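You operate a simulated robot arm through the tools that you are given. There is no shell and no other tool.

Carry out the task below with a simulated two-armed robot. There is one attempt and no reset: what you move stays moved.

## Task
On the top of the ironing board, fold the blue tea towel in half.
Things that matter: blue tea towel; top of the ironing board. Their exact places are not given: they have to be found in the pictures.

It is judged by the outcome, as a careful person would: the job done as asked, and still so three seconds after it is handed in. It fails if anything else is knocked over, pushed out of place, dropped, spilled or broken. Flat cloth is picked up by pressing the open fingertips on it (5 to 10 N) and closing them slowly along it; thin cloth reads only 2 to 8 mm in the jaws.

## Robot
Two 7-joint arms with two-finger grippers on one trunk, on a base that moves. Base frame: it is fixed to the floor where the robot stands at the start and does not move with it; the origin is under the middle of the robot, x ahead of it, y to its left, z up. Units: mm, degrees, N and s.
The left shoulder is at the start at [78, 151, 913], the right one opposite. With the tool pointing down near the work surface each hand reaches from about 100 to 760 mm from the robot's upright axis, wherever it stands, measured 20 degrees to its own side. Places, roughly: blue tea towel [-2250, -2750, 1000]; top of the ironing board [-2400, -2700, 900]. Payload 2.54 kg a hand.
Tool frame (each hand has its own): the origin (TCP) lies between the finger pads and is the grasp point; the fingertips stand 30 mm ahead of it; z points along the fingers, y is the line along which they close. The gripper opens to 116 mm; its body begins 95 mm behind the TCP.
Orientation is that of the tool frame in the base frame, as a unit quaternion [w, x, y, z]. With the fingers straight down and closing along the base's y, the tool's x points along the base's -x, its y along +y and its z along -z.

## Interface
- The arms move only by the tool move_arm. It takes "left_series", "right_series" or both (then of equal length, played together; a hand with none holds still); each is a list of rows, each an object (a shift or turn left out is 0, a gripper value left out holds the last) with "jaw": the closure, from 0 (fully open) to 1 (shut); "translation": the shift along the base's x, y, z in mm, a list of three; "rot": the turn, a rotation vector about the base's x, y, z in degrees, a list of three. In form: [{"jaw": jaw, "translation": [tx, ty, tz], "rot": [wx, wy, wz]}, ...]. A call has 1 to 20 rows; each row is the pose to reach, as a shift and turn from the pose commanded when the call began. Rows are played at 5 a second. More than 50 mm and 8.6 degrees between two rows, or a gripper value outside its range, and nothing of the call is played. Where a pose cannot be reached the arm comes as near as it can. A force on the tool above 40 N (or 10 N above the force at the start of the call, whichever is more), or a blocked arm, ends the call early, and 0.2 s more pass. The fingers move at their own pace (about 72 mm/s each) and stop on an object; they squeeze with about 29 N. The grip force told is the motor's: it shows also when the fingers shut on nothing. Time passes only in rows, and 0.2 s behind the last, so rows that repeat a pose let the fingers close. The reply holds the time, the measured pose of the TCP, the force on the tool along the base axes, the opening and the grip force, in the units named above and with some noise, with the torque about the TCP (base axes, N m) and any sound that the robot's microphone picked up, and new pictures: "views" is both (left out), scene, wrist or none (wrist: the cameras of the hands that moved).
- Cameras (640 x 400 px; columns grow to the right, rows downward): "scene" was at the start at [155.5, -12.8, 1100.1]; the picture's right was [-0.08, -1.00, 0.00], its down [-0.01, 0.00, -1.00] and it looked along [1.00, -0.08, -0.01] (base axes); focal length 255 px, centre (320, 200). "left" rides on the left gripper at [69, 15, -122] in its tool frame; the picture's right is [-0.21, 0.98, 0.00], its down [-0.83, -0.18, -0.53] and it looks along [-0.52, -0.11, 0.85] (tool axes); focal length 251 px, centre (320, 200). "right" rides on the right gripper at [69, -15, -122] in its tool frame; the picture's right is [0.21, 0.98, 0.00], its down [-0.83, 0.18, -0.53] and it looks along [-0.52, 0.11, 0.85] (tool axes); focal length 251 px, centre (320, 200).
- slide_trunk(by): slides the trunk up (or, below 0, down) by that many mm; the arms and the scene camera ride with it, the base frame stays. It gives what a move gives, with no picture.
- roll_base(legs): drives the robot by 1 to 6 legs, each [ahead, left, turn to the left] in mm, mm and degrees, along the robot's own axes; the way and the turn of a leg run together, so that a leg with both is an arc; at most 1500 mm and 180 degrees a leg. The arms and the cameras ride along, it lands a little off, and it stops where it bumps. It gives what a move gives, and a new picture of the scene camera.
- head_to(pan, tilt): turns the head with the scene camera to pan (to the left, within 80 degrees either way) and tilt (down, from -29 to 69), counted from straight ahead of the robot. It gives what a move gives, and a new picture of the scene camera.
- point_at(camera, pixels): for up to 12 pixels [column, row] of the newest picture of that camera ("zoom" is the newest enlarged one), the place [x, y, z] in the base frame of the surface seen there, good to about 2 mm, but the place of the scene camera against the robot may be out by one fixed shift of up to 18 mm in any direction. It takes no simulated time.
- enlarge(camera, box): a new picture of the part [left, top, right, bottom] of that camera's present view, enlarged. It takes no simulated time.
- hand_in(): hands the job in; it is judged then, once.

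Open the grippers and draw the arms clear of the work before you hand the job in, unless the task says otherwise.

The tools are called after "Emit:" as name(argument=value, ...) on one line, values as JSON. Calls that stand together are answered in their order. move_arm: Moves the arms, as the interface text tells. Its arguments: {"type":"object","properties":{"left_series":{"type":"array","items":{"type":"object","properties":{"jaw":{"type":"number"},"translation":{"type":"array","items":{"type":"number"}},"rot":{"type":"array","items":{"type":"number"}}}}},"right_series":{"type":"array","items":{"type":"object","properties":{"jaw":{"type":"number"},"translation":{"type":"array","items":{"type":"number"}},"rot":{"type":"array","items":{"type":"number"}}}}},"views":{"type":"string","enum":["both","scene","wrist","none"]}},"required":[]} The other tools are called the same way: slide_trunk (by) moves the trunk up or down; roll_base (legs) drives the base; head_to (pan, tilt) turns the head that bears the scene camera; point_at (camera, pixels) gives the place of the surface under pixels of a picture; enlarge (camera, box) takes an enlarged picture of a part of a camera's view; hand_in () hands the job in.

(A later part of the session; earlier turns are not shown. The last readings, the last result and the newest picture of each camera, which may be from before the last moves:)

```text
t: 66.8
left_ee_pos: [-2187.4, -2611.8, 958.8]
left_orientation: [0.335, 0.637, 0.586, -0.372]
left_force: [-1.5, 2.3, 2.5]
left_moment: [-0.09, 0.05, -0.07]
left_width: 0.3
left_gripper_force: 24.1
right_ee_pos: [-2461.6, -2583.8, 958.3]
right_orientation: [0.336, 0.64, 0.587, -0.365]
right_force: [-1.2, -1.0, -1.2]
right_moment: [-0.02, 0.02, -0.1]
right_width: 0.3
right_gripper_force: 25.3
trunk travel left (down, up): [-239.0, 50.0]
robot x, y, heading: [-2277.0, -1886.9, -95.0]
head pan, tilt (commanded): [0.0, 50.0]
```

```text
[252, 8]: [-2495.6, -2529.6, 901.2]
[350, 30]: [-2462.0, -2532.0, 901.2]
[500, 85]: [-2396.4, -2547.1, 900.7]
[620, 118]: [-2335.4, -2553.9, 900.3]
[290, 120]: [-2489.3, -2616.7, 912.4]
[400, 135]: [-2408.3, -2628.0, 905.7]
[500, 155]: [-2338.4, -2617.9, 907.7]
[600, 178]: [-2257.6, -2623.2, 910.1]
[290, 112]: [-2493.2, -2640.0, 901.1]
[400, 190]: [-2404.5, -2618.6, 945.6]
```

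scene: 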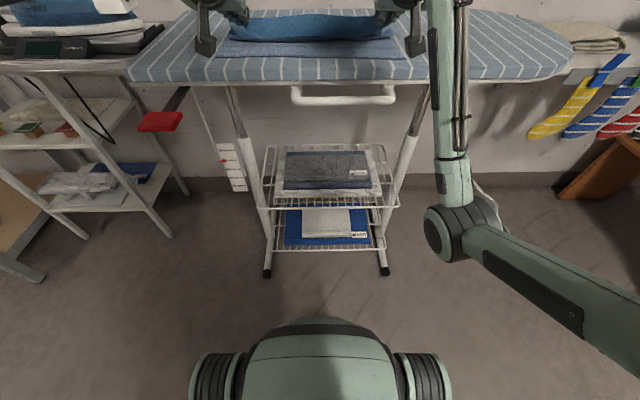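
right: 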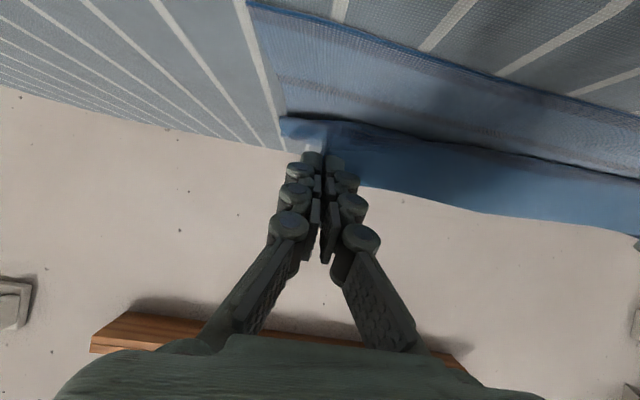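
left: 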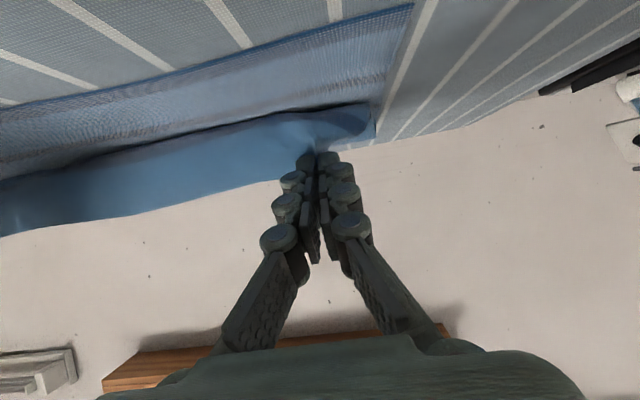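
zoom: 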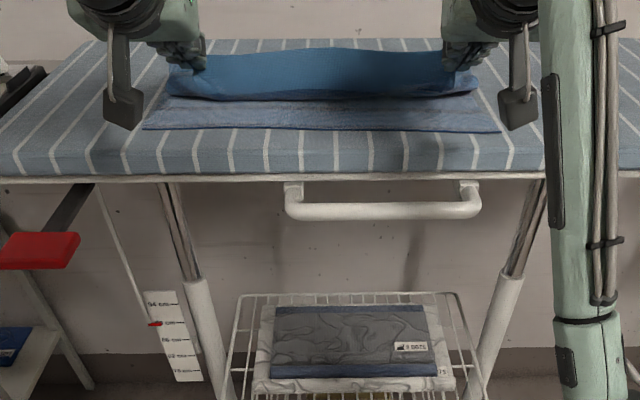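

Left: the upper layer touches down at y≈-2630, exactly where its material belongs; the right must be drawn ~10 mm more. I lay the rest down: left +34 mm, right +42 mm along, lowering to 8 mm and tilting to 80°.

Emit:
move_arm(left_series=[{"jaw": 1.0, "translation": [0.6, 8, -4], "rot": [-3.3, 0.29, 0]}, {"jaw": 1.0, "translation": [1.3, 16, -8.5], "rot": [-6.6, 0.58, 0]}, {"jaw": 1.0, "translation": [2, 24, -13.5], "rot": [-9.96, 0.87, 0]}, {"jaw": 1.0, "translation": [2.6, 31, -19], "rot": [-13.3, 1.16, 0]}, {"jaw": 1.0, "translation": [3.2, 37, -24.5], "rot": [-16.6, 1.45, 0]}, {"jaw": 1.0, "translation": [3.8, 42.8, -29], "rot": [-19.9, 1.74, 0]}, {"jaw": 1.0, "translation": [3.8, 42.8, -29], "rot": [-19.9, 1.74, 0]}], right_series=[{"jaw": 1.0, "translation": [0.7, 9.5, -4], "rot": [-3.3, 0.29, 0]}, {"jaw": 1.0, "translation": [1.4, 19, -8.5], "rot": [-6.6, 0.58, 0]}, {"jaw": 1.0, "translation": [2.2, 28.5, -13.5], "rot": [-9.96, 0.87, 0]}, {"jaw": 1.0, "translation": [3, 37, -19], "rot": [-13.3, 1.16, 0]}, {"jaw": 1.0, "translation": [3.8, 44, -24], "rot": [-16.6, 1.45, 0]}, {"jaw": 1.0, "translation": [4.5, 50.8, -28.5], "rot": [-19.9, 1.74, 0]}, {"jaw": 1.0, "translation": [4.5, 50.8, -28.5], "rot": [-19.9, 1.74, 0]}], views="both")

Emit:
enlarge(camera="scene", box=[140, 0, 480, 190])

```text
t: 68.4
left_ee_pos: [-2184.4, -2580.1, 937.9]
left_orientation: [0.4, 0.59, 0.543, -0.444]
left_force: [-0.2, 4.7, 0.6]
left_moment: [0.01, 0.04, -0.07]
left_width: 0.4
left_gripper_force: 24.0
left hand out of reach, approached as far as the arm can: row 5, 6, 7
right_ee_pos: [-2455.2, -2532.9, 929.2]
right_orientation: [0.433, 0.566, 0.52, -0.471]
right_force: [-0.4, -1.4, -0.9]
right_moment: [-0.01, 0.03, 0.01]
right_width: 2.5
right_gripper_force: 31.0
trunk travel left (down, up): [-239.0, 50.0]
robot x, y, heading: [-2276.6, -1892.2, -94.8]
head pan, tilt (commanded): [0.0, 50.0]
```

scene: 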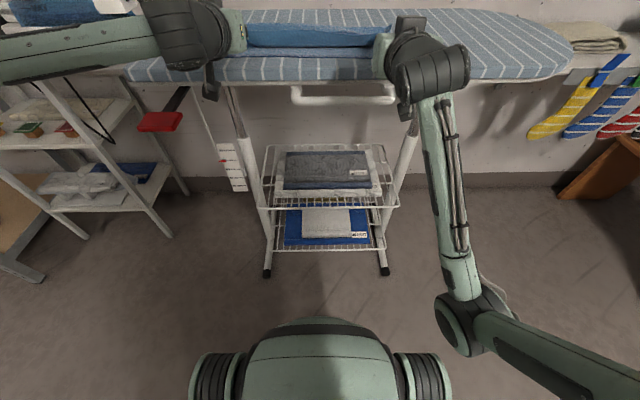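
right: 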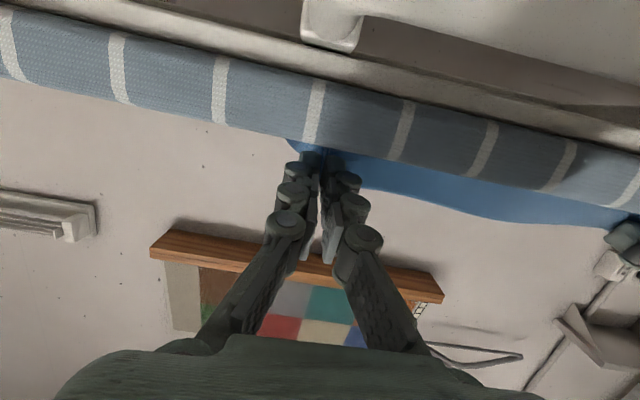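
left: 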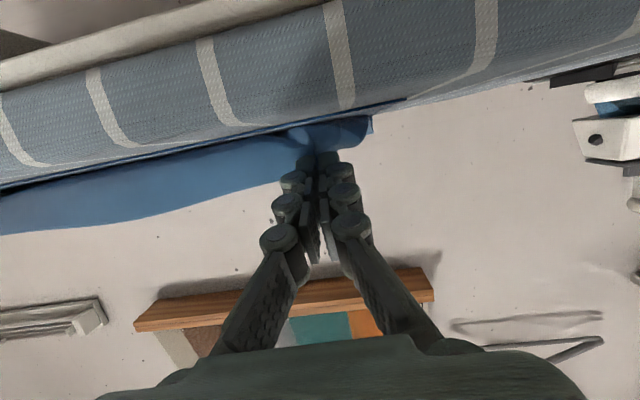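

```text
1.88 times, centred on (310, 95) of scene
```

zoom: 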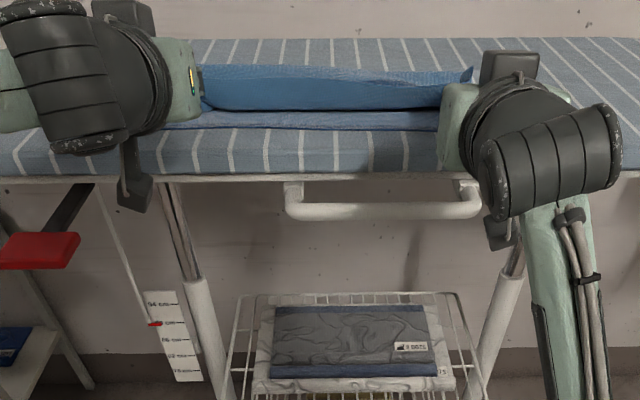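

The left arm is at its tilt limit (73°) and 8 mm short, the right is in place. I move the left slightly on with a little less tilt.

Emit:
move_arm(left_series=[{"jaw": 1.0, "translation": [0.3, 3.5, -1], "rot": [1.7, -0.15, 0]}, {"jaw": 1.0, "translation": [0.7, 6.8, -4.6], "rot": [3.4, -0.3, 0]}, {"jaw": 1.0, "translation": [0.7, 6.8, -4.6], "rot": [3.4, -0.3, 0]}], views="wrist")

Emit:
enlarge(camera="scene", box=[200, 0, 440, 100])

Emit:
enlarge(camera="right", box=[240, 80, 640, 280])

```text
t: 69.2
left_ee_pos: [-2183.9, -2573.4, 933.6]
left_orientation: [0.385, 0.602, 0.554, -0.427]
left_force: [-1.5, 3.5, 0.5]
left_moment: [0.03, 0.05, -0.16]
left_width: 0.2
left_gripper_force: 24.0
right_ee_pos: [-2456.4, -2533.3, 929.8]
right_orientation: [0.433, 0.566, 0.52, -0.47]
right_force: [1.0, 3.1, 0.2]
right_moment: [-0.06, -0.02, 0.02]
right_width: 0.5
right_gripper_force: 27.7
trunk travel left (down, up): [-239.0, 50.0]
robot x, y, heading: [-2273.7, -1886.6, -94.6]
head pan, tilt (commanded): [0.0, 50.0]
```

left: 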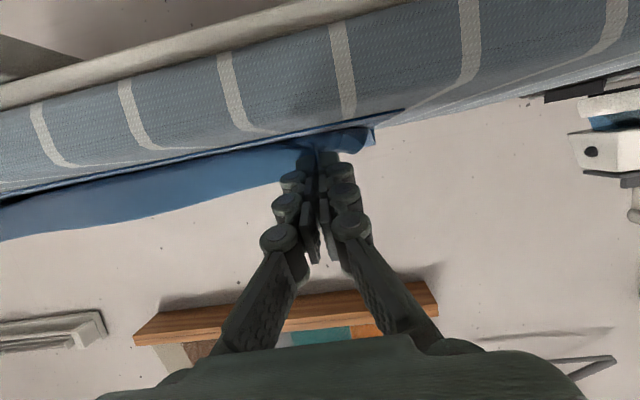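

```text
2.67 times, centred on (320, 50) of scene
```

zoom: 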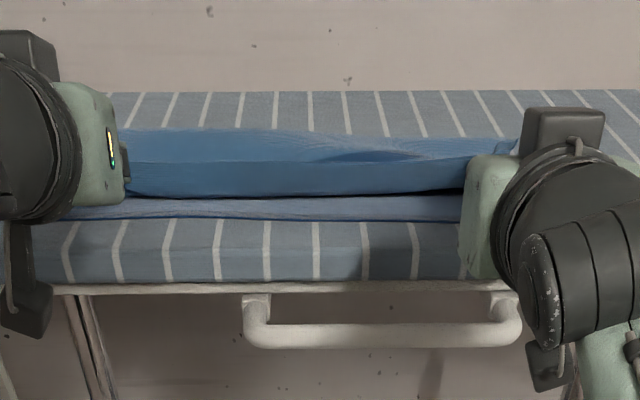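

```text
1.60 times, centred on (440, 180) of right
```

zoom: 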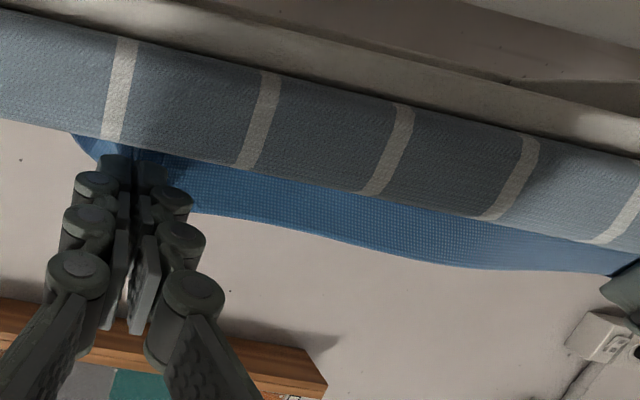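

The strip at the hands stands up; I measure the profile of the upper layer in the middle to understand its shape.

Emit:
point_at(camera="zoom", pixels=[[100, 200], [300, 200], [300, 190], [300, 180], [300, 170], [300, 162], [300, 155], [300, 148], [300, 140], [300, 133], [300, 126], [420, 150]])

Emit:
enlarge(camera="scene", box=[240, 35, 390, 90])

```text
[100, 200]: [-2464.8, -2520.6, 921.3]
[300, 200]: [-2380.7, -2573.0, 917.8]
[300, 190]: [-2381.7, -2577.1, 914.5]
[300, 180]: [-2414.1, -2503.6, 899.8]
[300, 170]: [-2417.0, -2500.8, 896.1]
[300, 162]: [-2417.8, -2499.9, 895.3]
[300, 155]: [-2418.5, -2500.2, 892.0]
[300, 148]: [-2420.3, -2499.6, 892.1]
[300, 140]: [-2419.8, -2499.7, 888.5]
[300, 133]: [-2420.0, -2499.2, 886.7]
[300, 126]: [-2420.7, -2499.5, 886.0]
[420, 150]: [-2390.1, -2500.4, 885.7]
```

```text
4.27 times, centred on (315, 62) of scene
```

zoom: 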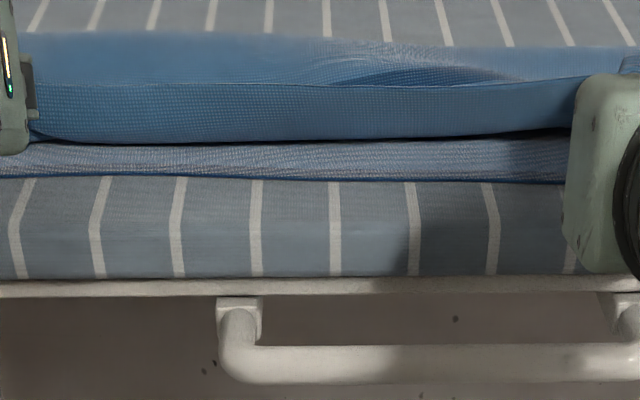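

I query the newest zoom (scene) for the profile along its column 250 and 450.

Emit:
point_at(camera="zoom", pixels=[[250, 174], [250, 150], [250, 138], [250, 115], [250, 95], [250, 80], [250, 65], [250, 50], [250, 40], [450, 110], [450, 92], [450, 70]])

```text
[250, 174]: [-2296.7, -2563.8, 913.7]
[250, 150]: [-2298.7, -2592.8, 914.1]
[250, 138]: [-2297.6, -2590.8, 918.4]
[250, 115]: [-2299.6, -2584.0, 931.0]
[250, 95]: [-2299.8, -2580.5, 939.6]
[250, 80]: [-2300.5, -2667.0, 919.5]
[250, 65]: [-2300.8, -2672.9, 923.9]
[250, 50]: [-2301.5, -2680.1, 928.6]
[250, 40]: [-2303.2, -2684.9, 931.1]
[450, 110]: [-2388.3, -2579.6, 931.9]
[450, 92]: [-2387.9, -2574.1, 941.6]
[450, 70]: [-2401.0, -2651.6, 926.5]
```

The strip in the middle stands up and leans toward the near side (bottom at y≈-2591, top at y≈-2580), with the loop over the fold line behind. I open both jaws slowly so that it can fall toward the near edge.

Emit:
move_arm(left_series=[{"jaw": 0.97}, {"jaw": 0.94}, {"jaw": 0.91}, {"jaw": 0.88}, {"jaw": 0.85}, {"jaw": 0.82}, {"jaw": 0.79}, {"jaw": 0.76}, {"jaw": 0.76}], right_series=[{"jaw": 0.97}, {"jaw": 0.94}, {"jaw": 0.91}, {"jaw": 0.88}, {"jaw": 0.85}, {"jaw": 0.82}, {"jaw": 0.79}, {"jaw": 0.76}, {"jaw": 0.76}], views="both")

Emit:
enlarge(camera="scene", box=[200, 0, 440, 100])

```text
t: 71.2
left_ee_pos: [-2184.6, -2573.2, 933.6]
left_orientation: [0.384, 0.603, 0.555, -0.426]
left_force: [0.0, 0.5, -0.4]
left_moment: [0.04, 0.01, 0.0]
left_width: 27.9
left_gripper_force: 0.1
right_ee_pos: [-2455.1, -2534.4, 928.9]
right_orientation: [0.432, 0.567, 0.521, -0.47]
right_force: [0.2, 0.2, -0.4]
right_moment: [-0.05, -0.02, 0.0]
right_width: 27.8
right_gripper_force: 0.0
trunk travel left (down, up): [-239.0, 50.0]
robot x, y, heading: [-2279.5, -1890.0, -94.9]
head pan, tilt (commanded): [0.0, 50.0]
```

scene: 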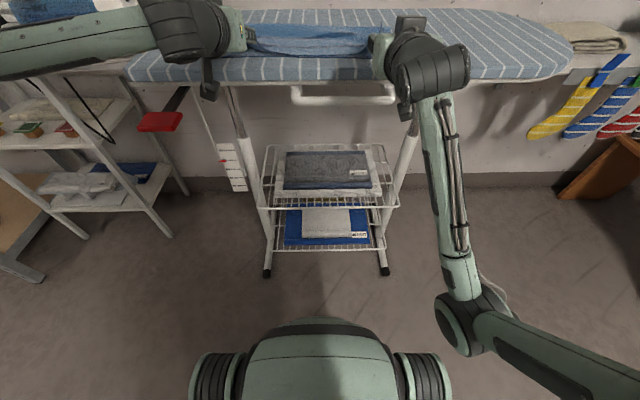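
right: 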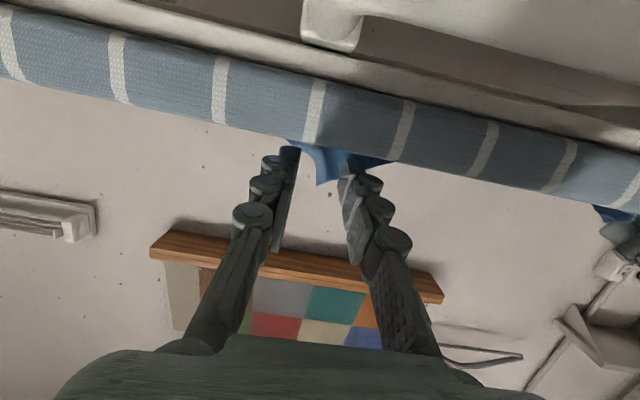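
left: 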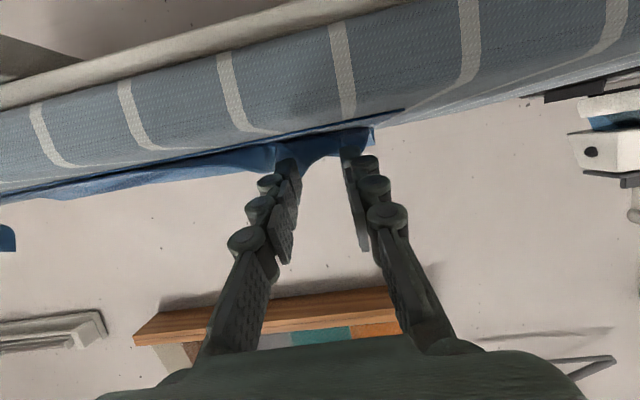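

```text
2.67 times, centred on (320, 50) of scene
```

zoom: 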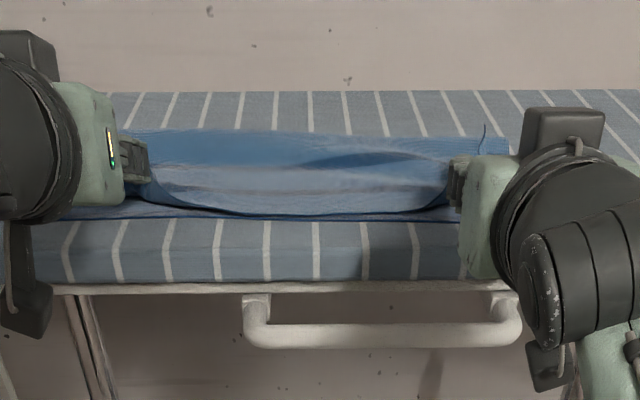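

The strip fell flat toward the near edge in the middle. I now draw both hands straight back along their fingers.

Emit:
move_arm(left_series=[{"jaw": 0.7, "translation": [0.9, 9.5, 3]}, {"jaw": 0.68, "translation": [1.7, 19, 6]}, {"jaw": 0.68, "translation": [2.6, 29, 10]}, {"jaw": 0.68, "translation": [3.5, 40, 14]}, {"jaw": 0.68, "translation": [5, 58, 20]}, {"jaw": 0.68, "translation": [7, 78, 30]}], right_series=[{"jaw": 0.7, "translation": [0.9, 9.5, 2]}, {"jaw": 0.68, "translation": [1.7, 19, 4]}, {"jaw": 0.68, "translation": [2.6, 29, 6]}, {"jaw": 0.68, "translation": [3.5, 40, 9]}, {"jaw": 0.68, "translation": [5, 58, 15]}, {"jaw": 0.68, "translation": [7, 78, 25]}], views="both")

Emit:
enlarge(camera="scene", box=[180, 0, 440, 100])

```text
t: 72.6
left_ee_pos: [-2177.7, -2497.5, 962.5]
left_orientation: [0.384, 0.603, 0.555, -0.426]
left_force: [-0.6, -1.1, 1.0]
left_moment: [-0.02, -0.01, 0.02]
left_width: 37.1
left_gripper_force: 0.0
right_ee_pos: [-2448.3, -2454.0, 953.5]
right_orientation: [0.432, 0.567, 0.521, -0.471]
right_force: [-0.1, 1.2, -0.2]
right_moment: [0.01, 0.02, -0.03]
right_width: 37.2
right_gripper_force: 0.1
trunk travel left (down, up): [-239.0, 50.0]
robot x, y, heading: [-2275.8, -1885.6, -95.0]
head pan, tilt (commanded): [0.0, 50.0]
```

scene: 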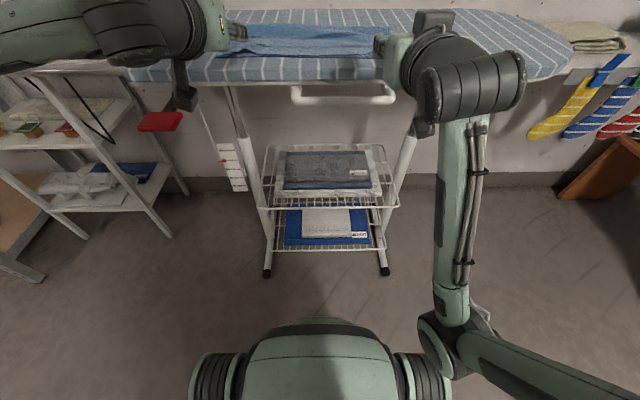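
right: 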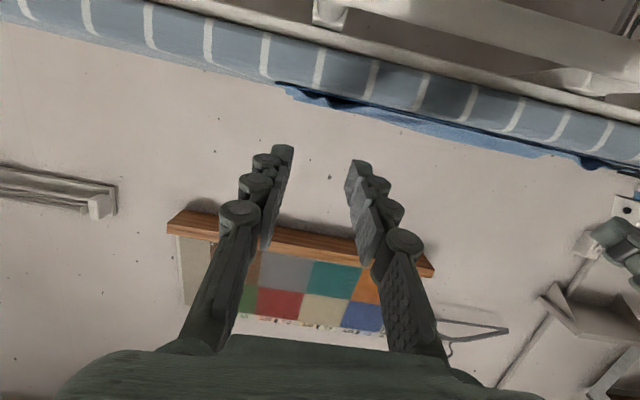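
left: 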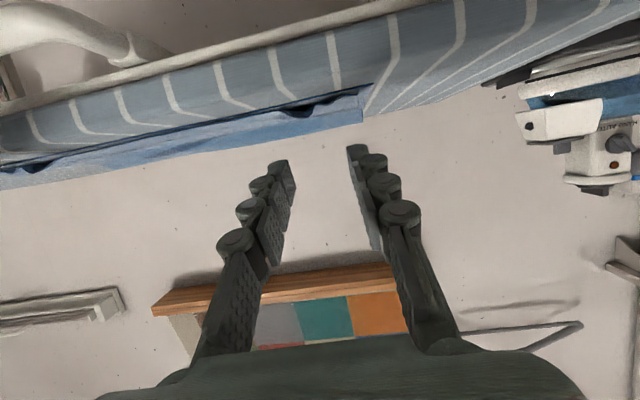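

```text
2.46 times, centred on (310, 50) of scene
```

zoom: 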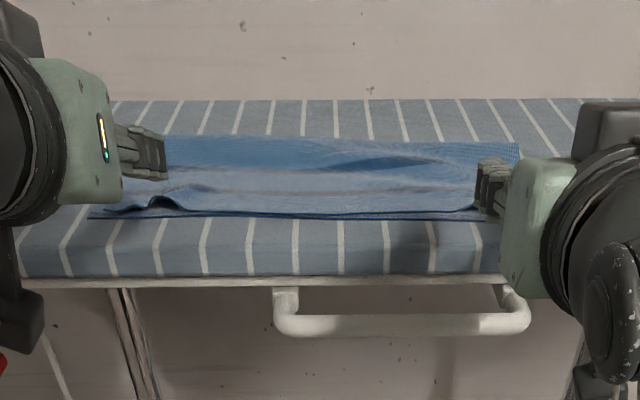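

The towel is folded with edges nearly aligned; there is a small wrinkle at left (150,200 in the zoom). I raise the hands and turn the fingers down again to inspect from above.

Emit:
move_arm(left_series=[{"jaw": 0.68, "translation": [2, 10, 20], "rot": [0, 0, 0]}, {"jaw": 0.68, "translation": [4, 20, 45], "rot": [7, -0.6, 0]}, {"jaw": 0.68, "translation": [4, 20, 70], "rot": [14.5, -1.3, 0]}, {"jaw": 0.68, "translation": [4, 20, 95], "rot": [22, -1.9, 0]}, {"jaw": 0.68, "translation": [4, 20, 115], "rot": [30, -2.6, 0]}, {"jaw": 0.68, "translation": [4, 15, 130], "rot": [38, -3.3, 0]}, {"jaw": 0.68, "translation": [4, 10, 140], "rot": [46, -4, 0]}, {"jaw": 0.68, "translation": [4, 5, 150], "rot": [54, -4.7, 0]}, {"jaw": 0.68, "translation": [4, 0, 160], "rot": [62, -5.4, 0]}, {"jaw": 0.68, "translation": [4, -10, 165], "rot": [70, -6.1, 0]}], right_series=[{"jaw": 0.68, "translation": [2, 10, 20], "rot": [0, 0, 0]}, {"jaw": 0.68, "translation": [4, 20, 45], "rot": [8, -0.7, 0]}, {"jaw": 0.68, "translation": [4, 20, 70], "rot": [16.4, -1.4, 0]}, {"jaw": 0.68, "translation": [4, 20, 95], "rot": [24.8, -2.2, 0]}, {"jaw": 0.68, "translation": [4, 20, 115], "rot": [33.2, -2.9, 0]}, {"jaw": 0.68, "translation": [4, 10, 130], "rot": [41.6, -3.6, 0]}, {"jaw": 0.68, "translation": [4, 0, 145], "rot": [50, -4.4, 0]}, {"jaw": 0.68, "translation": [4, -10, 155], "rot": [58.4, -5.1, 0]}, {"jaw": 0.68, "translation": [4, -30, 165], "rot": [66.8, -5.8, 0]}, {"jaw": 0.68, "translation": [4, -50, 170], "rot": [75, -6.6, 0]}], views="both")

Emit:
slide_trunk(by=50)

Emit:
head_to(pan=0, tilt=45)

Emit:
enlarge(camera="scene", box=[180, 20, 440, 180])

```text
t: 75.0
left_ee_pos: [-2175.6, -2508.7, 1126.6]
left_orientation: [-0.006, 0.736, 0.677, 0.0]
left_force: [0.4, -0.8, 0.0]
left_moment: [0.14, 0.03, -0.03]
left_width: 37.0
left_gripper_force: 0.1
right_ee_pos: [-2560.2, -2503.9, 1201.9]
right_orientation: [0.046, 0.817, 0.554, -0.151]
right_force: [1.1, -1.4, -0.6]
right_moment: [0.16, 0.11, -0.03]
right_width: 37.0
right_gripper_force: 0.0
right hand out of reach, approached as far as the arm can: row 4, 5, 6, 7, 8, 9, 10
trunk travel left (down, up): [-239.0, 50.0]
robot x, y, heading: [-2274.7, -1888.4, -94.8]
head pan, tilt (commanded): [0.0, 50.0]
stopped in row 10 (right hand): the arm was blocked; the commanded pose is now the measured one
```

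scene: 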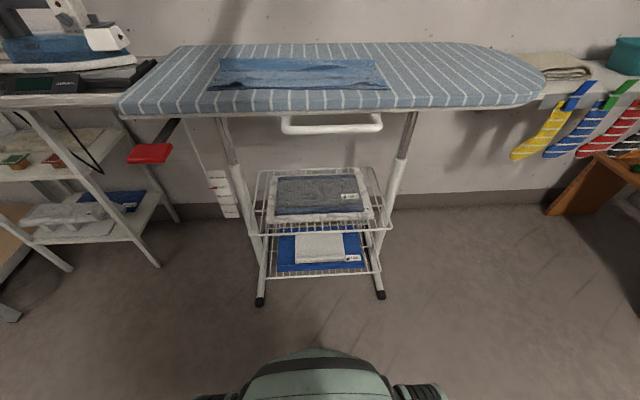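
right: 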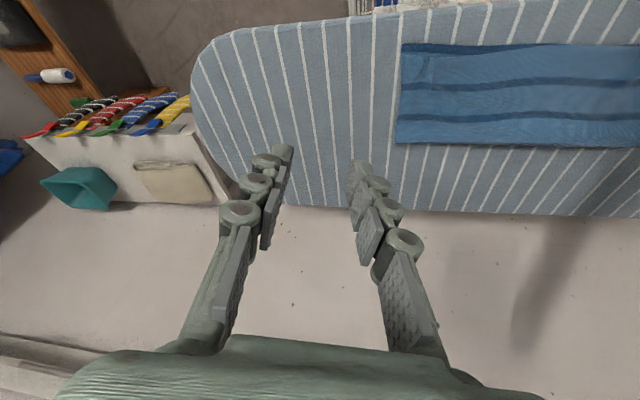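
left: 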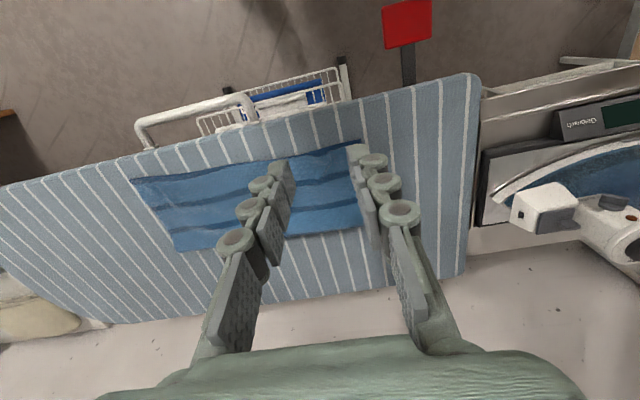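

```text
t: 75.9
left_ee_pos: [-2177.6, -2505.8, 1182.0]
left_orientation: [-0.002, 0.736, 0.677, -0.003]
left_force: [0.0, 0.4, -0.3]
left_moment: [0.0, 0.01, 0.02]
left_width: 37.4
left_gripper_force: 0.1
right_ee_pos: [-2561.7, -2498.8, 1256.3]
right_orientation: [0.049, 0.818, 0.553, -0.152]
right_force: [0.5, -0.1, -0.2]
right_moment: [0.01, 0.01, 0.02]
right_width: 36.9
right_gripper_force: 0.2
trunk travel left (down, up): [-289.0, 0.0]
robot x, y, heading: [-2279.3, -1886.1, -94.9]
head pan, tilt (commanded): [0.0, 50.0]
```

```text
t: 76.5
left_ee_pos: [-2177.5, -2504.4, 1181.2]
left_orientation: [-0.002, 0.736, 0.677, -0.002]
left_force: [-0.2, -0.8, -0.2]
left_moment: [0.0, 0.03, -0.01]
left_width: 37.3
left_gripper_force: 0.0
right_ee_pos: [-2559.7, -2497.5, 1256.9]
right_orientation: [0.05, 0.817, 0.553, -0.154]
right_force: [0.3, 0.4, 0.4]
right_moment: [0.01, 0.02, 0.0]
right_width: 36.8
right_gripper_force: 0.1
trunk travel left (down, up): [-289.0, 0.0]
robot x, y, heading: [-2276.4, -1887.8, -94.8]
head pan, tilt (commanded): [0.0, 45.0]
```

scene: 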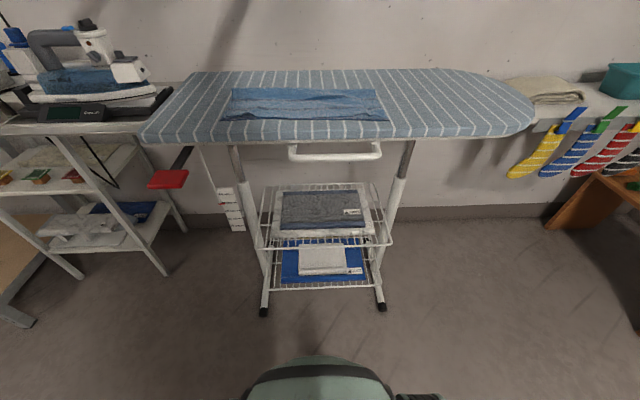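

```text
2.46 times, centred on (310, 100) of scene
```

zoom: 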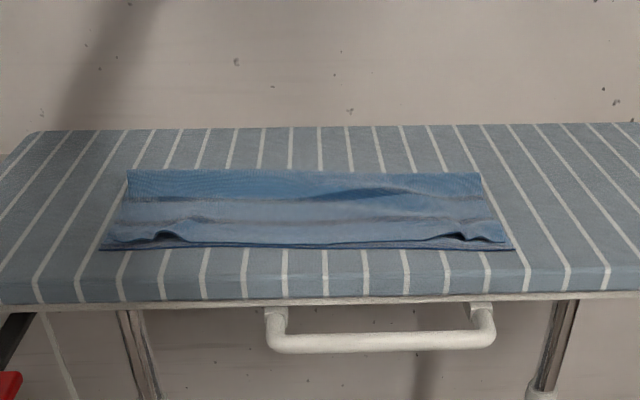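

The towel is folded in half with edges nearly aligned, with two small rucks at the former grip points (zoom (170,235) and (460,235)). I measure its outline and heights.

Emit:
point_at(camera="zoom", pixels=[[102, 248], [512, 249], [112, 240], [502, 240], [310, 247], [310, 240], [130, 174], [478, 177], [300, 174], [300, 190], [170, 233], [458, 236]])

Emit:
point_at(camera="zoom", pixels=[[300, 180], [300, 200], [300, 210], [300, 225], [380, 185], [380, 195], [150, 185], [150, 200], [460, 190], [460, 205], [180, 215], [440, 220]])

Emit:
enlarge(camera="scene", box=[210, 75, 410, 135])

```text
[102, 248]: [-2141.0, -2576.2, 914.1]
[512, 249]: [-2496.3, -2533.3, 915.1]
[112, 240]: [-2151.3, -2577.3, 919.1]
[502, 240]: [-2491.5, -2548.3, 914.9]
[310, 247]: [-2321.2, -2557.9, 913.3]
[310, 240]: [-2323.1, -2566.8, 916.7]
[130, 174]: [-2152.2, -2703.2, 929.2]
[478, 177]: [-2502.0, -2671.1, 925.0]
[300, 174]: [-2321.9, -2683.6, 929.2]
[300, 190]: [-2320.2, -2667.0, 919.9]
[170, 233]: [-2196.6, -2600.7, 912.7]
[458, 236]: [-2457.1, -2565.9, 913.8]
```

```text
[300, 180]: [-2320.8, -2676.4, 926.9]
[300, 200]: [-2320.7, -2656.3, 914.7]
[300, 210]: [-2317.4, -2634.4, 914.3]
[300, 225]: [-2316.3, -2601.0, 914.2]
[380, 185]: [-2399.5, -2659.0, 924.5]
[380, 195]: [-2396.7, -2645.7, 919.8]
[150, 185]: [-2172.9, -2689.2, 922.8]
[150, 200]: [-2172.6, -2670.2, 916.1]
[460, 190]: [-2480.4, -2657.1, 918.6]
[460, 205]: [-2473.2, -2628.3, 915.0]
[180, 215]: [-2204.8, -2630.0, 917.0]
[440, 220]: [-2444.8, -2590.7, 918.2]
```

```text
3.20 times, centred on (310, 105) of scene
```

zoom: 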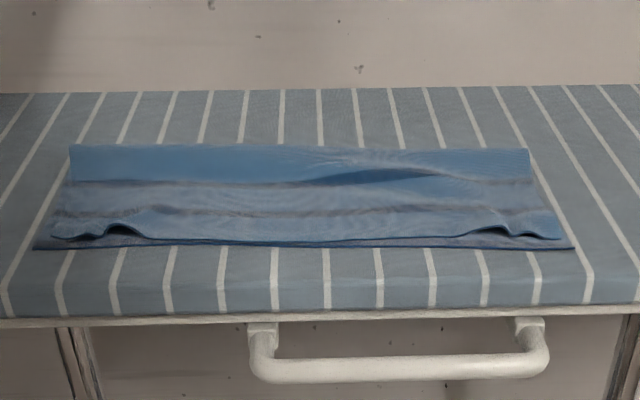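

The result is good: upper edge within ~10–15 mm of the lower edge, fold loop about 15 mm high. Before pressing it flatter I check the right arm's posture by looking right, and with the left wrist camera.

Emit:
head_to(pan=-60, tilt=30)

Emit:
enlarge(camera="left", box=[100, 60, 500, 310])

```text
t: 77.8
left_ee_pos: [-2177.9, -2503.2, 1182.2]
left_orientation: [-0.003, 0.736, 0.677, -0.002]
left_force: [0.5, -0.8, 0.2]
left_moment: [-0.01, 0.01, -0.02]
left_width: 37.0
left_gripper_force: 0.1
right_ee_pos: [-2561.2, -2498.9, 1257.2]
right_orientation: [0.05, 0.818, 0.553, -0.151]
right_force: [-0.4, -0.3, 0.6]
right_moment: [0.01, 0.03, 0.02]
right_width: 36.9
right_gripper_force: 0.1
trunk travel left (down, up): [-289.0, 0.0]
robot x, y, heading: [-2278.2, -1886.4, -95.1]
head pan, tilt (commanded): [-60.0, 30.0]
```

scene: 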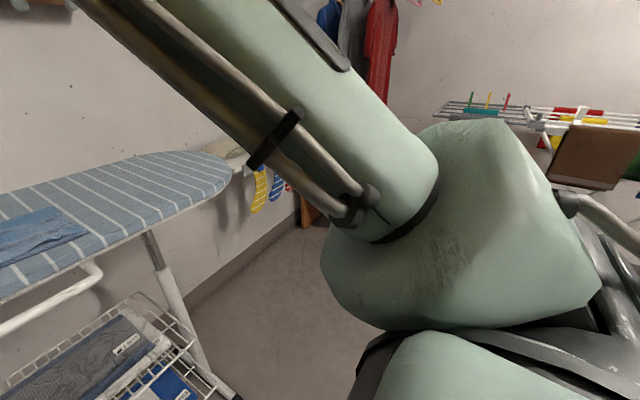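

```text
1.60 times, centred on (300, 185) of left
```

zoom: 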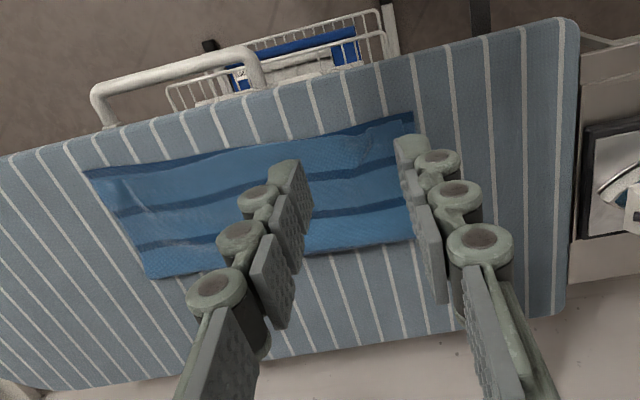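

The left wrist camera gives a clean top view of the folded towel; I measure its outline there (fold edge at the bottom of this zoom).

Emit:
point_at(camera="zoom", pixels=[[152, 276], [190, 272], [330, 252], [405, 241], [88, 173], [410, 117], [250, 145], [360, 127], [160, 160], [385, 240], [130, 190], [395, 128]])

Emit:
enlarge(camera="left", box=[130, 120, 370, 260])

```text
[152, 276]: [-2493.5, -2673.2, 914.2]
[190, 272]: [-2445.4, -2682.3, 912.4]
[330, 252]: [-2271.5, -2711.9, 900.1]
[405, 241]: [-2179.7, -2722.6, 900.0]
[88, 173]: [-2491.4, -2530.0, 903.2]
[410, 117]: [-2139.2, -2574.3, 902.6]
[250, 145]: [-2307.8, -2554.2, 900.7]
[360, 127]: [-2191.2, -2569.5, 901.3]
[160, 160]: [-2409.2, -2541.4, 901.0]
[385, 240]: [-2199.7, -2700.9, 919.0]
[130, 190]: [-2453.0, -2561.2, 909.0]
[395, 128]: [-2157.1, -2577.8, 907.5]
```

```text
2.67 times, centred on (250, 190) of left
```

zoom: 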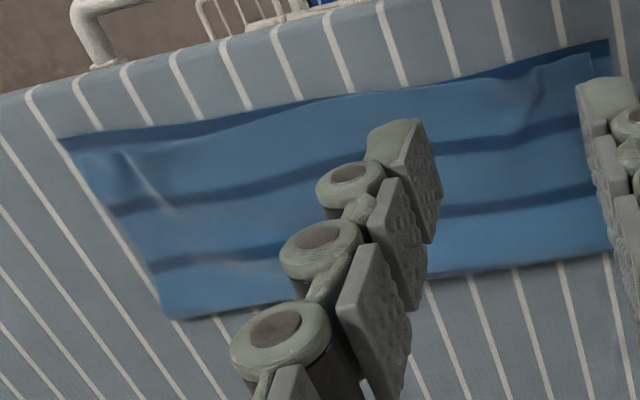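

The fold edge lies at y≈-2710 (left) to -2675 (right), as it should, about 15–20 mm high. I drive 190 mm ahead again so the hands can reach it and press the loop and the two rucks down lightly.

Emit:
roll_base(legs=[[190, 0, 0]])

Emit:
head_to(pan=0, tilt=50)

```text
t: 79.4
left_ee_pos: [-2192.4, -2692.1, 1180.4]
left_orientation: [-0.003, 0.736, 0.677, -0.002]
left_force: [0.0, 0.0, -0.2]
left_moment: [0.05, 0.03, 0.04]
left_width: 37.1
left_gripper_force: 0.0
right_ee_pos: [-2576.9, -2686.6, 1256.6]
right_orientation: [0.05, 0.817, 0.554, -0.151]
right_force: [0.1, -0.4, -0.6]
right_moment: [0.02, -0.03, -0.02]
right_width: 37.0
right_gripper_force: 0.1
trunk travel left (down, up): [-289.0, 0.0]
robot x, y, heading: [-2294.6, -2075.3, -94.9]
head pan, tilt (commanded): [-60.0, 30.0]
```

scene: 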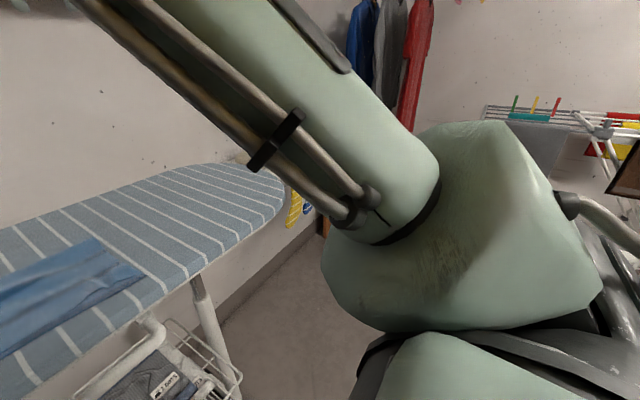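

```text
t: 80.7
left_ee_pos: [-2192.2, -2690.7, 1183.0]
left_orientation: [-0.002, 0.736, 0.677, -0.002]
left_force: [0.4, -0.1, -0.3]
left_moment: [0.0, 0.0, 0.0]
left_width: 37.1
left_gripper_force: 0.0
right_ee_pos: [-2576.4, -2686.5, 1254.8]
right_orientation: [0.049, 0.817, 0.554, -0.152]
right_force: [-0.5, 0.4, -0.4]
right_moment: [0.0, 0.02, -0.01]
right_width: 37.0
right_gripper_force: 0.1
trunk travel left (down, up): [-289.0, 0.0]
robot x, y, heading: [-2293.9, -2074.2, -94.7]
head pan, tilt (commanded): [0.0, 50.0]
```

scene: 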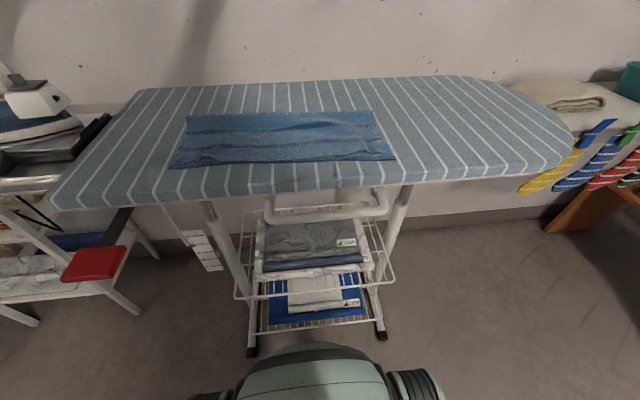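

Emit:
enlarge(camera="scene", box=[150, 90, 420, 190])

```text
2.37 times, centred on (285, 140) of scene
```

zoom: 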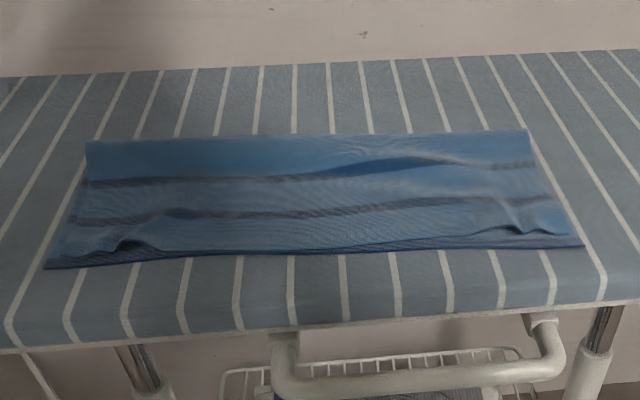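

The zoom shows the fold loop along the top and two small rucks at the near edge. I close the left hand and bring it down above the fold at x≈-2200, then press gently.

Emit:
move_arm(left_series=[{"jaw": 1.0, "translation": [-2, -1, -43]}, {"jaw": 1.0, "translation": [-4, -2, -86]}, {"jaw": 1.0, "translation": [-6, -3, -129]}, {"jaw": 1.0, "translation": [-8, -4, -172]}, {"jaw": 1.0, "translation": [-8, -4, -210]}, {"jaw": 1.0, "translation": [-8, -4, -225]}, {"jaw": 1.0, "translation": [-8, -4, -232]}, {"jaw": 1.0, "translation": [-8, -4, -238]}, {"jaw": 1.0, "translation": [-8, -4, -243]}, {"jaw": 1.0, "translation": [-8, -4, -246]}], views="both")

```text
t: 82.9
left_ee_pos: [-2201.1, -2695.6, 933.8]
left_orientation: [-0.003, 0.736, 0.677, -0.001]
left_force: [-0.8, 0.7, 0.5]
left_moment: [-0.02, -0.01, 0.02]
left_width: 0.1
left_gripper_force: 28.5
right_ee_pos: [-2576.1, -2685.6, 1258.2]
right_orientation: [0.049, 0.817, 0.554, -0.152]
right_force: [-0.7, 0.7, 0.0]
right_moment: [-0.03, 0.0, 0.01]
right_width: 37.1
right_gripper_force: 0.1
trunk travel left (down, up): [-289.0, 0.0]
robot x, y, heading: [-2292.3, -2073.7, -94.9]
head pan, tilt (commanded): [0.0, 50.0]
```

scene: 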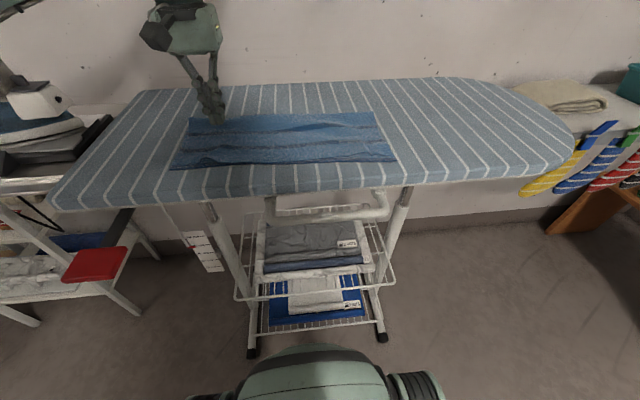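
left: 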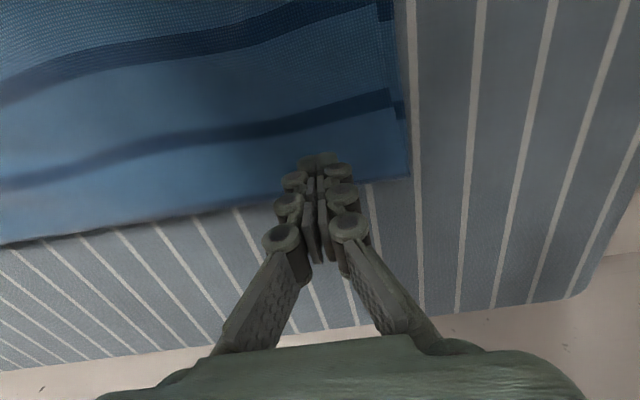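

No noticeable force yet with the tips 4 mm over the board, so the loop gives way easily. I press 3 mm further, hold, and lift.

Emit:
move_arm(left_series=[{"jaw": 1.0, "translation": [0, 0, -1.5]}, {"jaw": 1.0, "translation": [0, 0, -3]}, {"jaw": 1.0, "translation": [0, 0, -3]}], views="none")

```text
t: 83.7
left_ee_pos: [-2201.4, -2694.2, 933.6]
left_orientation: [-0.003, 0.736, 0.677, -0.002]
left_force: [0.6, 0.2, -0.2]
left_moment: [0.0, -0.01, 0.02]
left_width: 0.0
left_gripper_force: 28.6
right_ee_pos: [-2575.0, -2686.0, 1255.9]
right_orientation: [0.049, 0.817, 0.554, -0.152]
right_force: [-0.2, -0.4, -0.7]
right_moment: [0.0, 0.0, -0.01]
right_width: 36.9
right_gripper_force: 0.1
trunk travel left (down, up): [-289.0, 0.0]
robot x, y, heading: [-2294.9, -2072.7, -94.9]
head pan, tilt (commanded): [0.0, 50.0]
```

Still no force (TCP z≈933). I press another 3 mm.

Emit:
move_arm(left_series=[{"jaw": 1.0, "translation": [0, 0, -1.5]}, {"jaw": 1.0, "translation": [0, 0, -3]}, {"jaw": 1.0, "translation": [0, 0, -3]}], views="none")

```text
t: 84.5
left_ee_pos: [-2201.3, -2695.6, 931.0]
left_orientation: [-0.002, 0.736, 0.677, -0.002]
left_force: [-0.5, 1.1, 0.1]
left_moment: [-0.01, -0.01, 0.02]
left_width: 0.0
left_gripper_force: 28.5
right_ee_pos: [-2575.9, -2686.4, 1256.7]
right_orientation: [0.05, 0.817, 0.554, -0.152]
right_force: [0.0, 0.6, -0.8]
right_moment: [-0.01, 0.03, 0.01]
right_width: 37.0
right_gripper_force: 0.1
trunk travel left (down, up): [-289.0, 0.0]
robot x, y, heading: [-2290.8, -2074.7, -95.1]
head pan, tilt (commanded): [0.0, 50.0]
```

Force still near zero at z=931; I press 2 mm more.

Emit:
move_arm(left_series=[{"jaw": 1.0, "translation": [0, 0, -1]}, {"jaw": 1.0, "translation": [0, 0, -2]}, {"jaw": 1.0, "translation": [0, 0, -2]}], views="wrist")

```text
t: 85.3
left_ee_pos: [-2200.3, -2694.8, 928.7]
left_orientation: [-0.003, 0.736, 0.677, -0.004]
left_force: [-1.9, 0.1, 7.2]
left_moment: [0.0, 0.03, 0.0]
left_width: 0.0
left_gripper_force: 28.1
right_ee_pos: [-2576.5, -2685.7, 1256.7]
right_orientation: [0.048, 0.817, 0.553, -0.153]
right_force: [0.0, 0.6, 0.1]
right_moment: [0.0, 0.01, 0.02]
right_width: 37.2
right_gripper_force: 0.1
trunk travel left (down, up): [-289.0, 0.0]
robot x, y, heading: [-2294.8, -2074.3, -94.7]
head pan, tilt (commanded): [0.0, 50.0]
```

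left: 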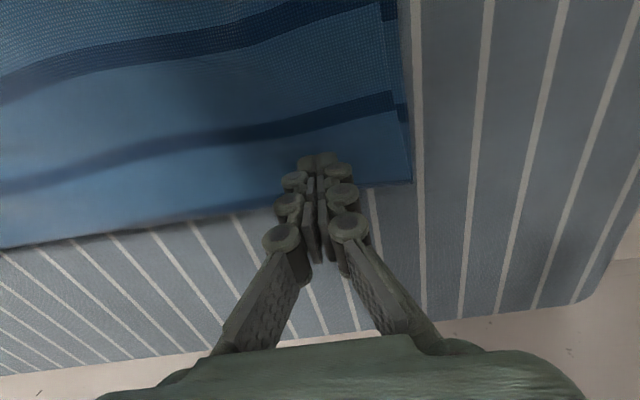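

It now presses with 7 N. I lift, shift along the fold line to the right and press again at x≈-2265, -2330 and -2395.

Emit:
move_arm(left_series=[{"jaw": 1.0, "translation": [0, 0, 28]}, {"jaw": 1.0, "translation": [-33, 3, 30]}, {"jaw": 1.0, "translation": [-65, 6, 28]}, {"jaw": 1.0, "translation": [-65, 6, 10]}, {"jaw": 1.0, "translation": [-65, 6, 2]}, {"jaw": 1.0, "translation": [-65, 6, 0]}, {"jaw": 1.0, "translation": [-65, 6, 28]}, {"jaw": 1.0, "translation": [-98, 9, 30]}, {"jaw": 1.0, "translation": [-130, 13, 28]}, {"jaw": 1.0, "translation": [-130, 13, 10]}, {"jaw": 1.0, "translation": [-130, 13, 2]}, {"jaw": 1.0, "translation": [-130, 13, 0]}, {"jaw": 1.0, "translation": [-130, 13, 28]}, {"jaw": 1.0, "translation": [-163, 16, 30]}, {"jaw": 1.0, "translation": [-195, 20, 28]}, {"jaw": 1.0, "translation": [-195, 20, 10]}, {"jaw": 1.0, "translation": [-195, 20, 2]}, {"jaw": 1.0, "translation": [-195, 20, 0]}, {"jaw": 1.0, "translation": [-195, 20, 30]}], views="both")

Emit:
enlarge(camera="scene", box=[150, 90, 420, 190])

```text
t: 89.3
left_ee_pos: [-2396.3, -2674.5, 958.2]
left_orientation: [-0.003, 0.736, 0.677, -0.002]
left_force: [-0.1, 0.3, 0.0]
left_moment: [-0.03, 0.0, -0.01]
left_width: 0.0
left_gripper_force: 28.5
right_ee_pos: [-2576.7, -2684.8, 1257.9]
right_orientation: [0.049, 0.817, 0.554, -0.153]
right_force: [0.3, -0.3, -0.2]
right_moment: [-0.03, 0.02, 0.02]
right_width: 36.9
right_gripper_force: 0.0
trunk travel left (down, up): [-289.0, 0.0]
robot x, y, heading: [-2297.3, -2075.2, -95.0]
head pan, tilt (commanded): [0.0, 50.0]
```

scene: 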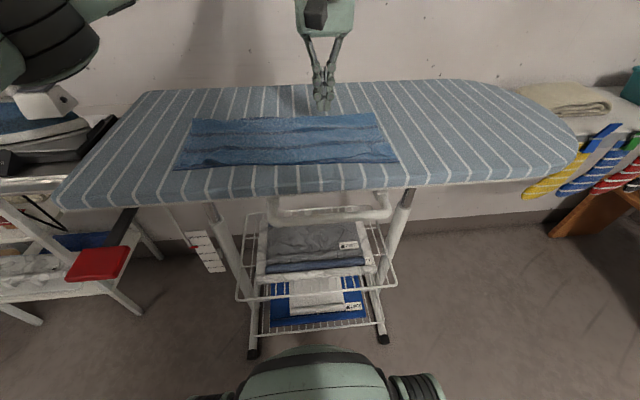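
left: 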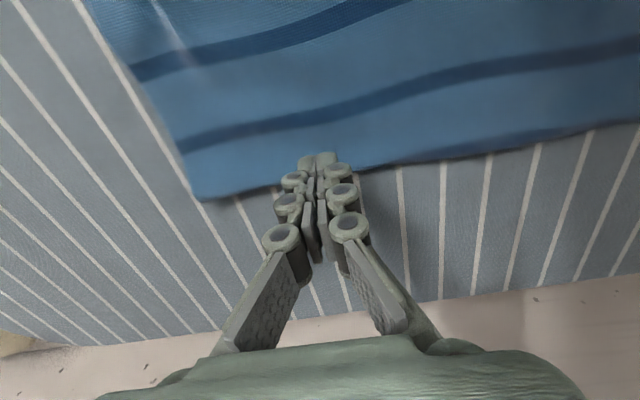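

```text
2.37 times, centred on (285, 140) of scene
```

zoom: 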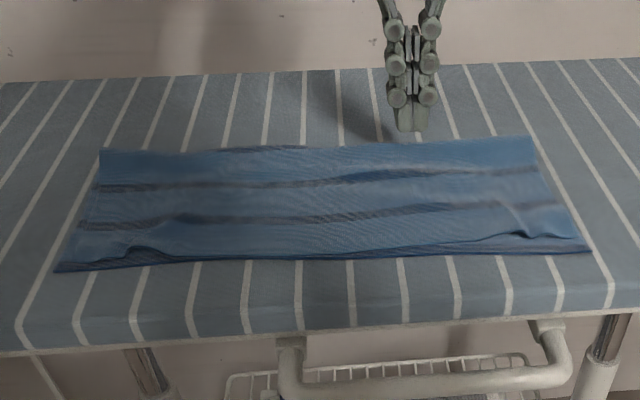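

The fold is flatter now. The left elbow appears near the iron in the picture (60,50); I check its true distance before going on.

Emit:
point_at(camera="scene", pixels=[[60, 50], [90, 40], [20, 60], [60, 85], [45, 105], [20, 130], [100, 10], [320, 90]])

Emit:
point_at(camera="zoom", pixels=[[130, 152], [200, 152], [300, 148], [440, 142], [510, 140], [300, 165], [150, 175], [480, 160], [145, 245], [520, 235], [70, 262], [575, 245]])

```text
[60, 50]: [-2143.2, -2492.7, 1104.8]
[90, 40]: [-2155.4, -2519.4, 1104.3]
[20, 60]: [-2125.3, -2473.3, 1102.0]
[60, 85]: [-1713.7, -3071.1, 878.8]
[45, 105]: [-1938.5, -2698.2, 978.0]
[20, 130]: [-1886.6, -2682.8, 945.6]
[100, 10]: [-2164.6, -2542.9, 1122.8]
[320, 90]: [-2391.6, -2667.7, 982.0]
```

```text
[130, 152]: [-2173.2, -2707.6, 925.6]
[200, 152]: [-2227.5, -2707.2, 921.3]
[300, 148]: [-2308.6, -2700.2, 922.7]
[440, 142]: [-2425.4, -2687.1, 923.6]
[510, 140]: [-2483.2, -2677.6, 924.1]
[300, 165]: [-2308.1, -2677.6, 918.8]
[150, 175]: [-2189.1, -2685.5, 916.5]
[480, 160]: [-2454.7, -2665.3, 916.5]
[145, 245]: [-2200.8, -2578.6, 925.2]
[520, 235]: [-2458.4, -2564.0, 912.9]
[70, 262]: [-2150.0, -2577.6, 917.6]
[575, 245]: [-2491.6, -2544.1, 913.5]
```

The left elbow is over 200 mm from the iron, and the fold is now only ~10 mm high. Next I press down the left ruck at about (-2192,-2592) with the left hand.

Emit:
move_arm(left_series=[{"jaw": 1.0, "translation": [0, 0, 15]}, {"jaw": 1.0, "translation": [45, 18, 20]}, {"jaw": 1.0, "translation": [90, 36, 20]}, {"jaw": 1.0, "translation": [135, 54, 20]}, {"jaw": 1.0, "translation": [180, 72, 20]}, {"jaw": 1.0, "translation": [206, 83, 8]}, {"jaw": 1.0, "translation": [206, 83, -12]}, {"jaw": 1.0, "translation": [206, 83, -22]}, {"jaw": 1.0, "translation": [206, 83, -27]}, {"jaw": 1.0, "translation": [206, 83, -29]}, {"jaw": 1.0, "translation": [206, 83, -30]}, {"jaw": 1.0, "translation": [206, 83, -30]}], views="both")

```text
t: 91.9
left_ee_pos: [-2189.9, -2590.9, 928.5]
left_orientation: [-0.002, 0.737, 0.676, -0.003]
left_force: [2.2, 1.1, 9.0]
left_moment: [0.09, -0.06, -0.03]
left_width: 0.1
left_gripper_force: 28.2
right_ee_pos: [-2575.9, -2685.1, 1256.0]
right_orientation: [0.049, 0.817, 0.553, -0.153]
right_force: [-0.5, 0.6, 0.7]
right_moment: [-0.01, -0.01, 0.01]
right_width: 37.3
right_gripper_force: 0.1
trunk travel left (down, up): [-289.0, 0.0]
robot x, y, heading: [-2293.0, -2071.4, -94.7]
head pan, tilt (commanded): [0.0, 50.0]
```

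scene: 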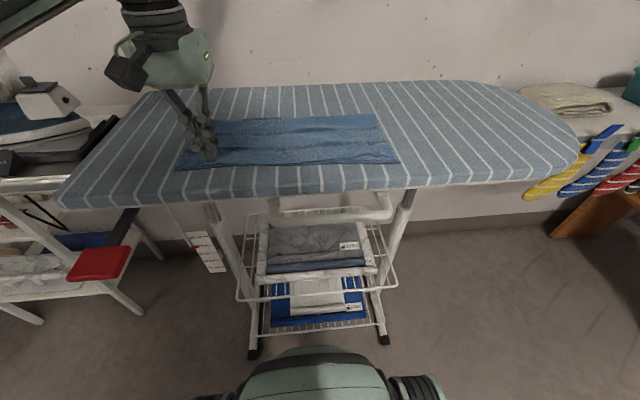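
left: 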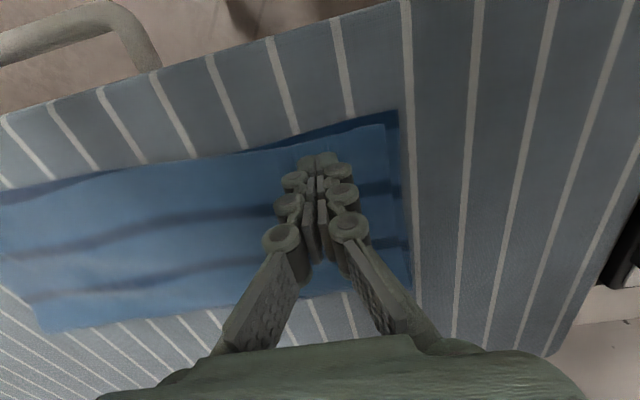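

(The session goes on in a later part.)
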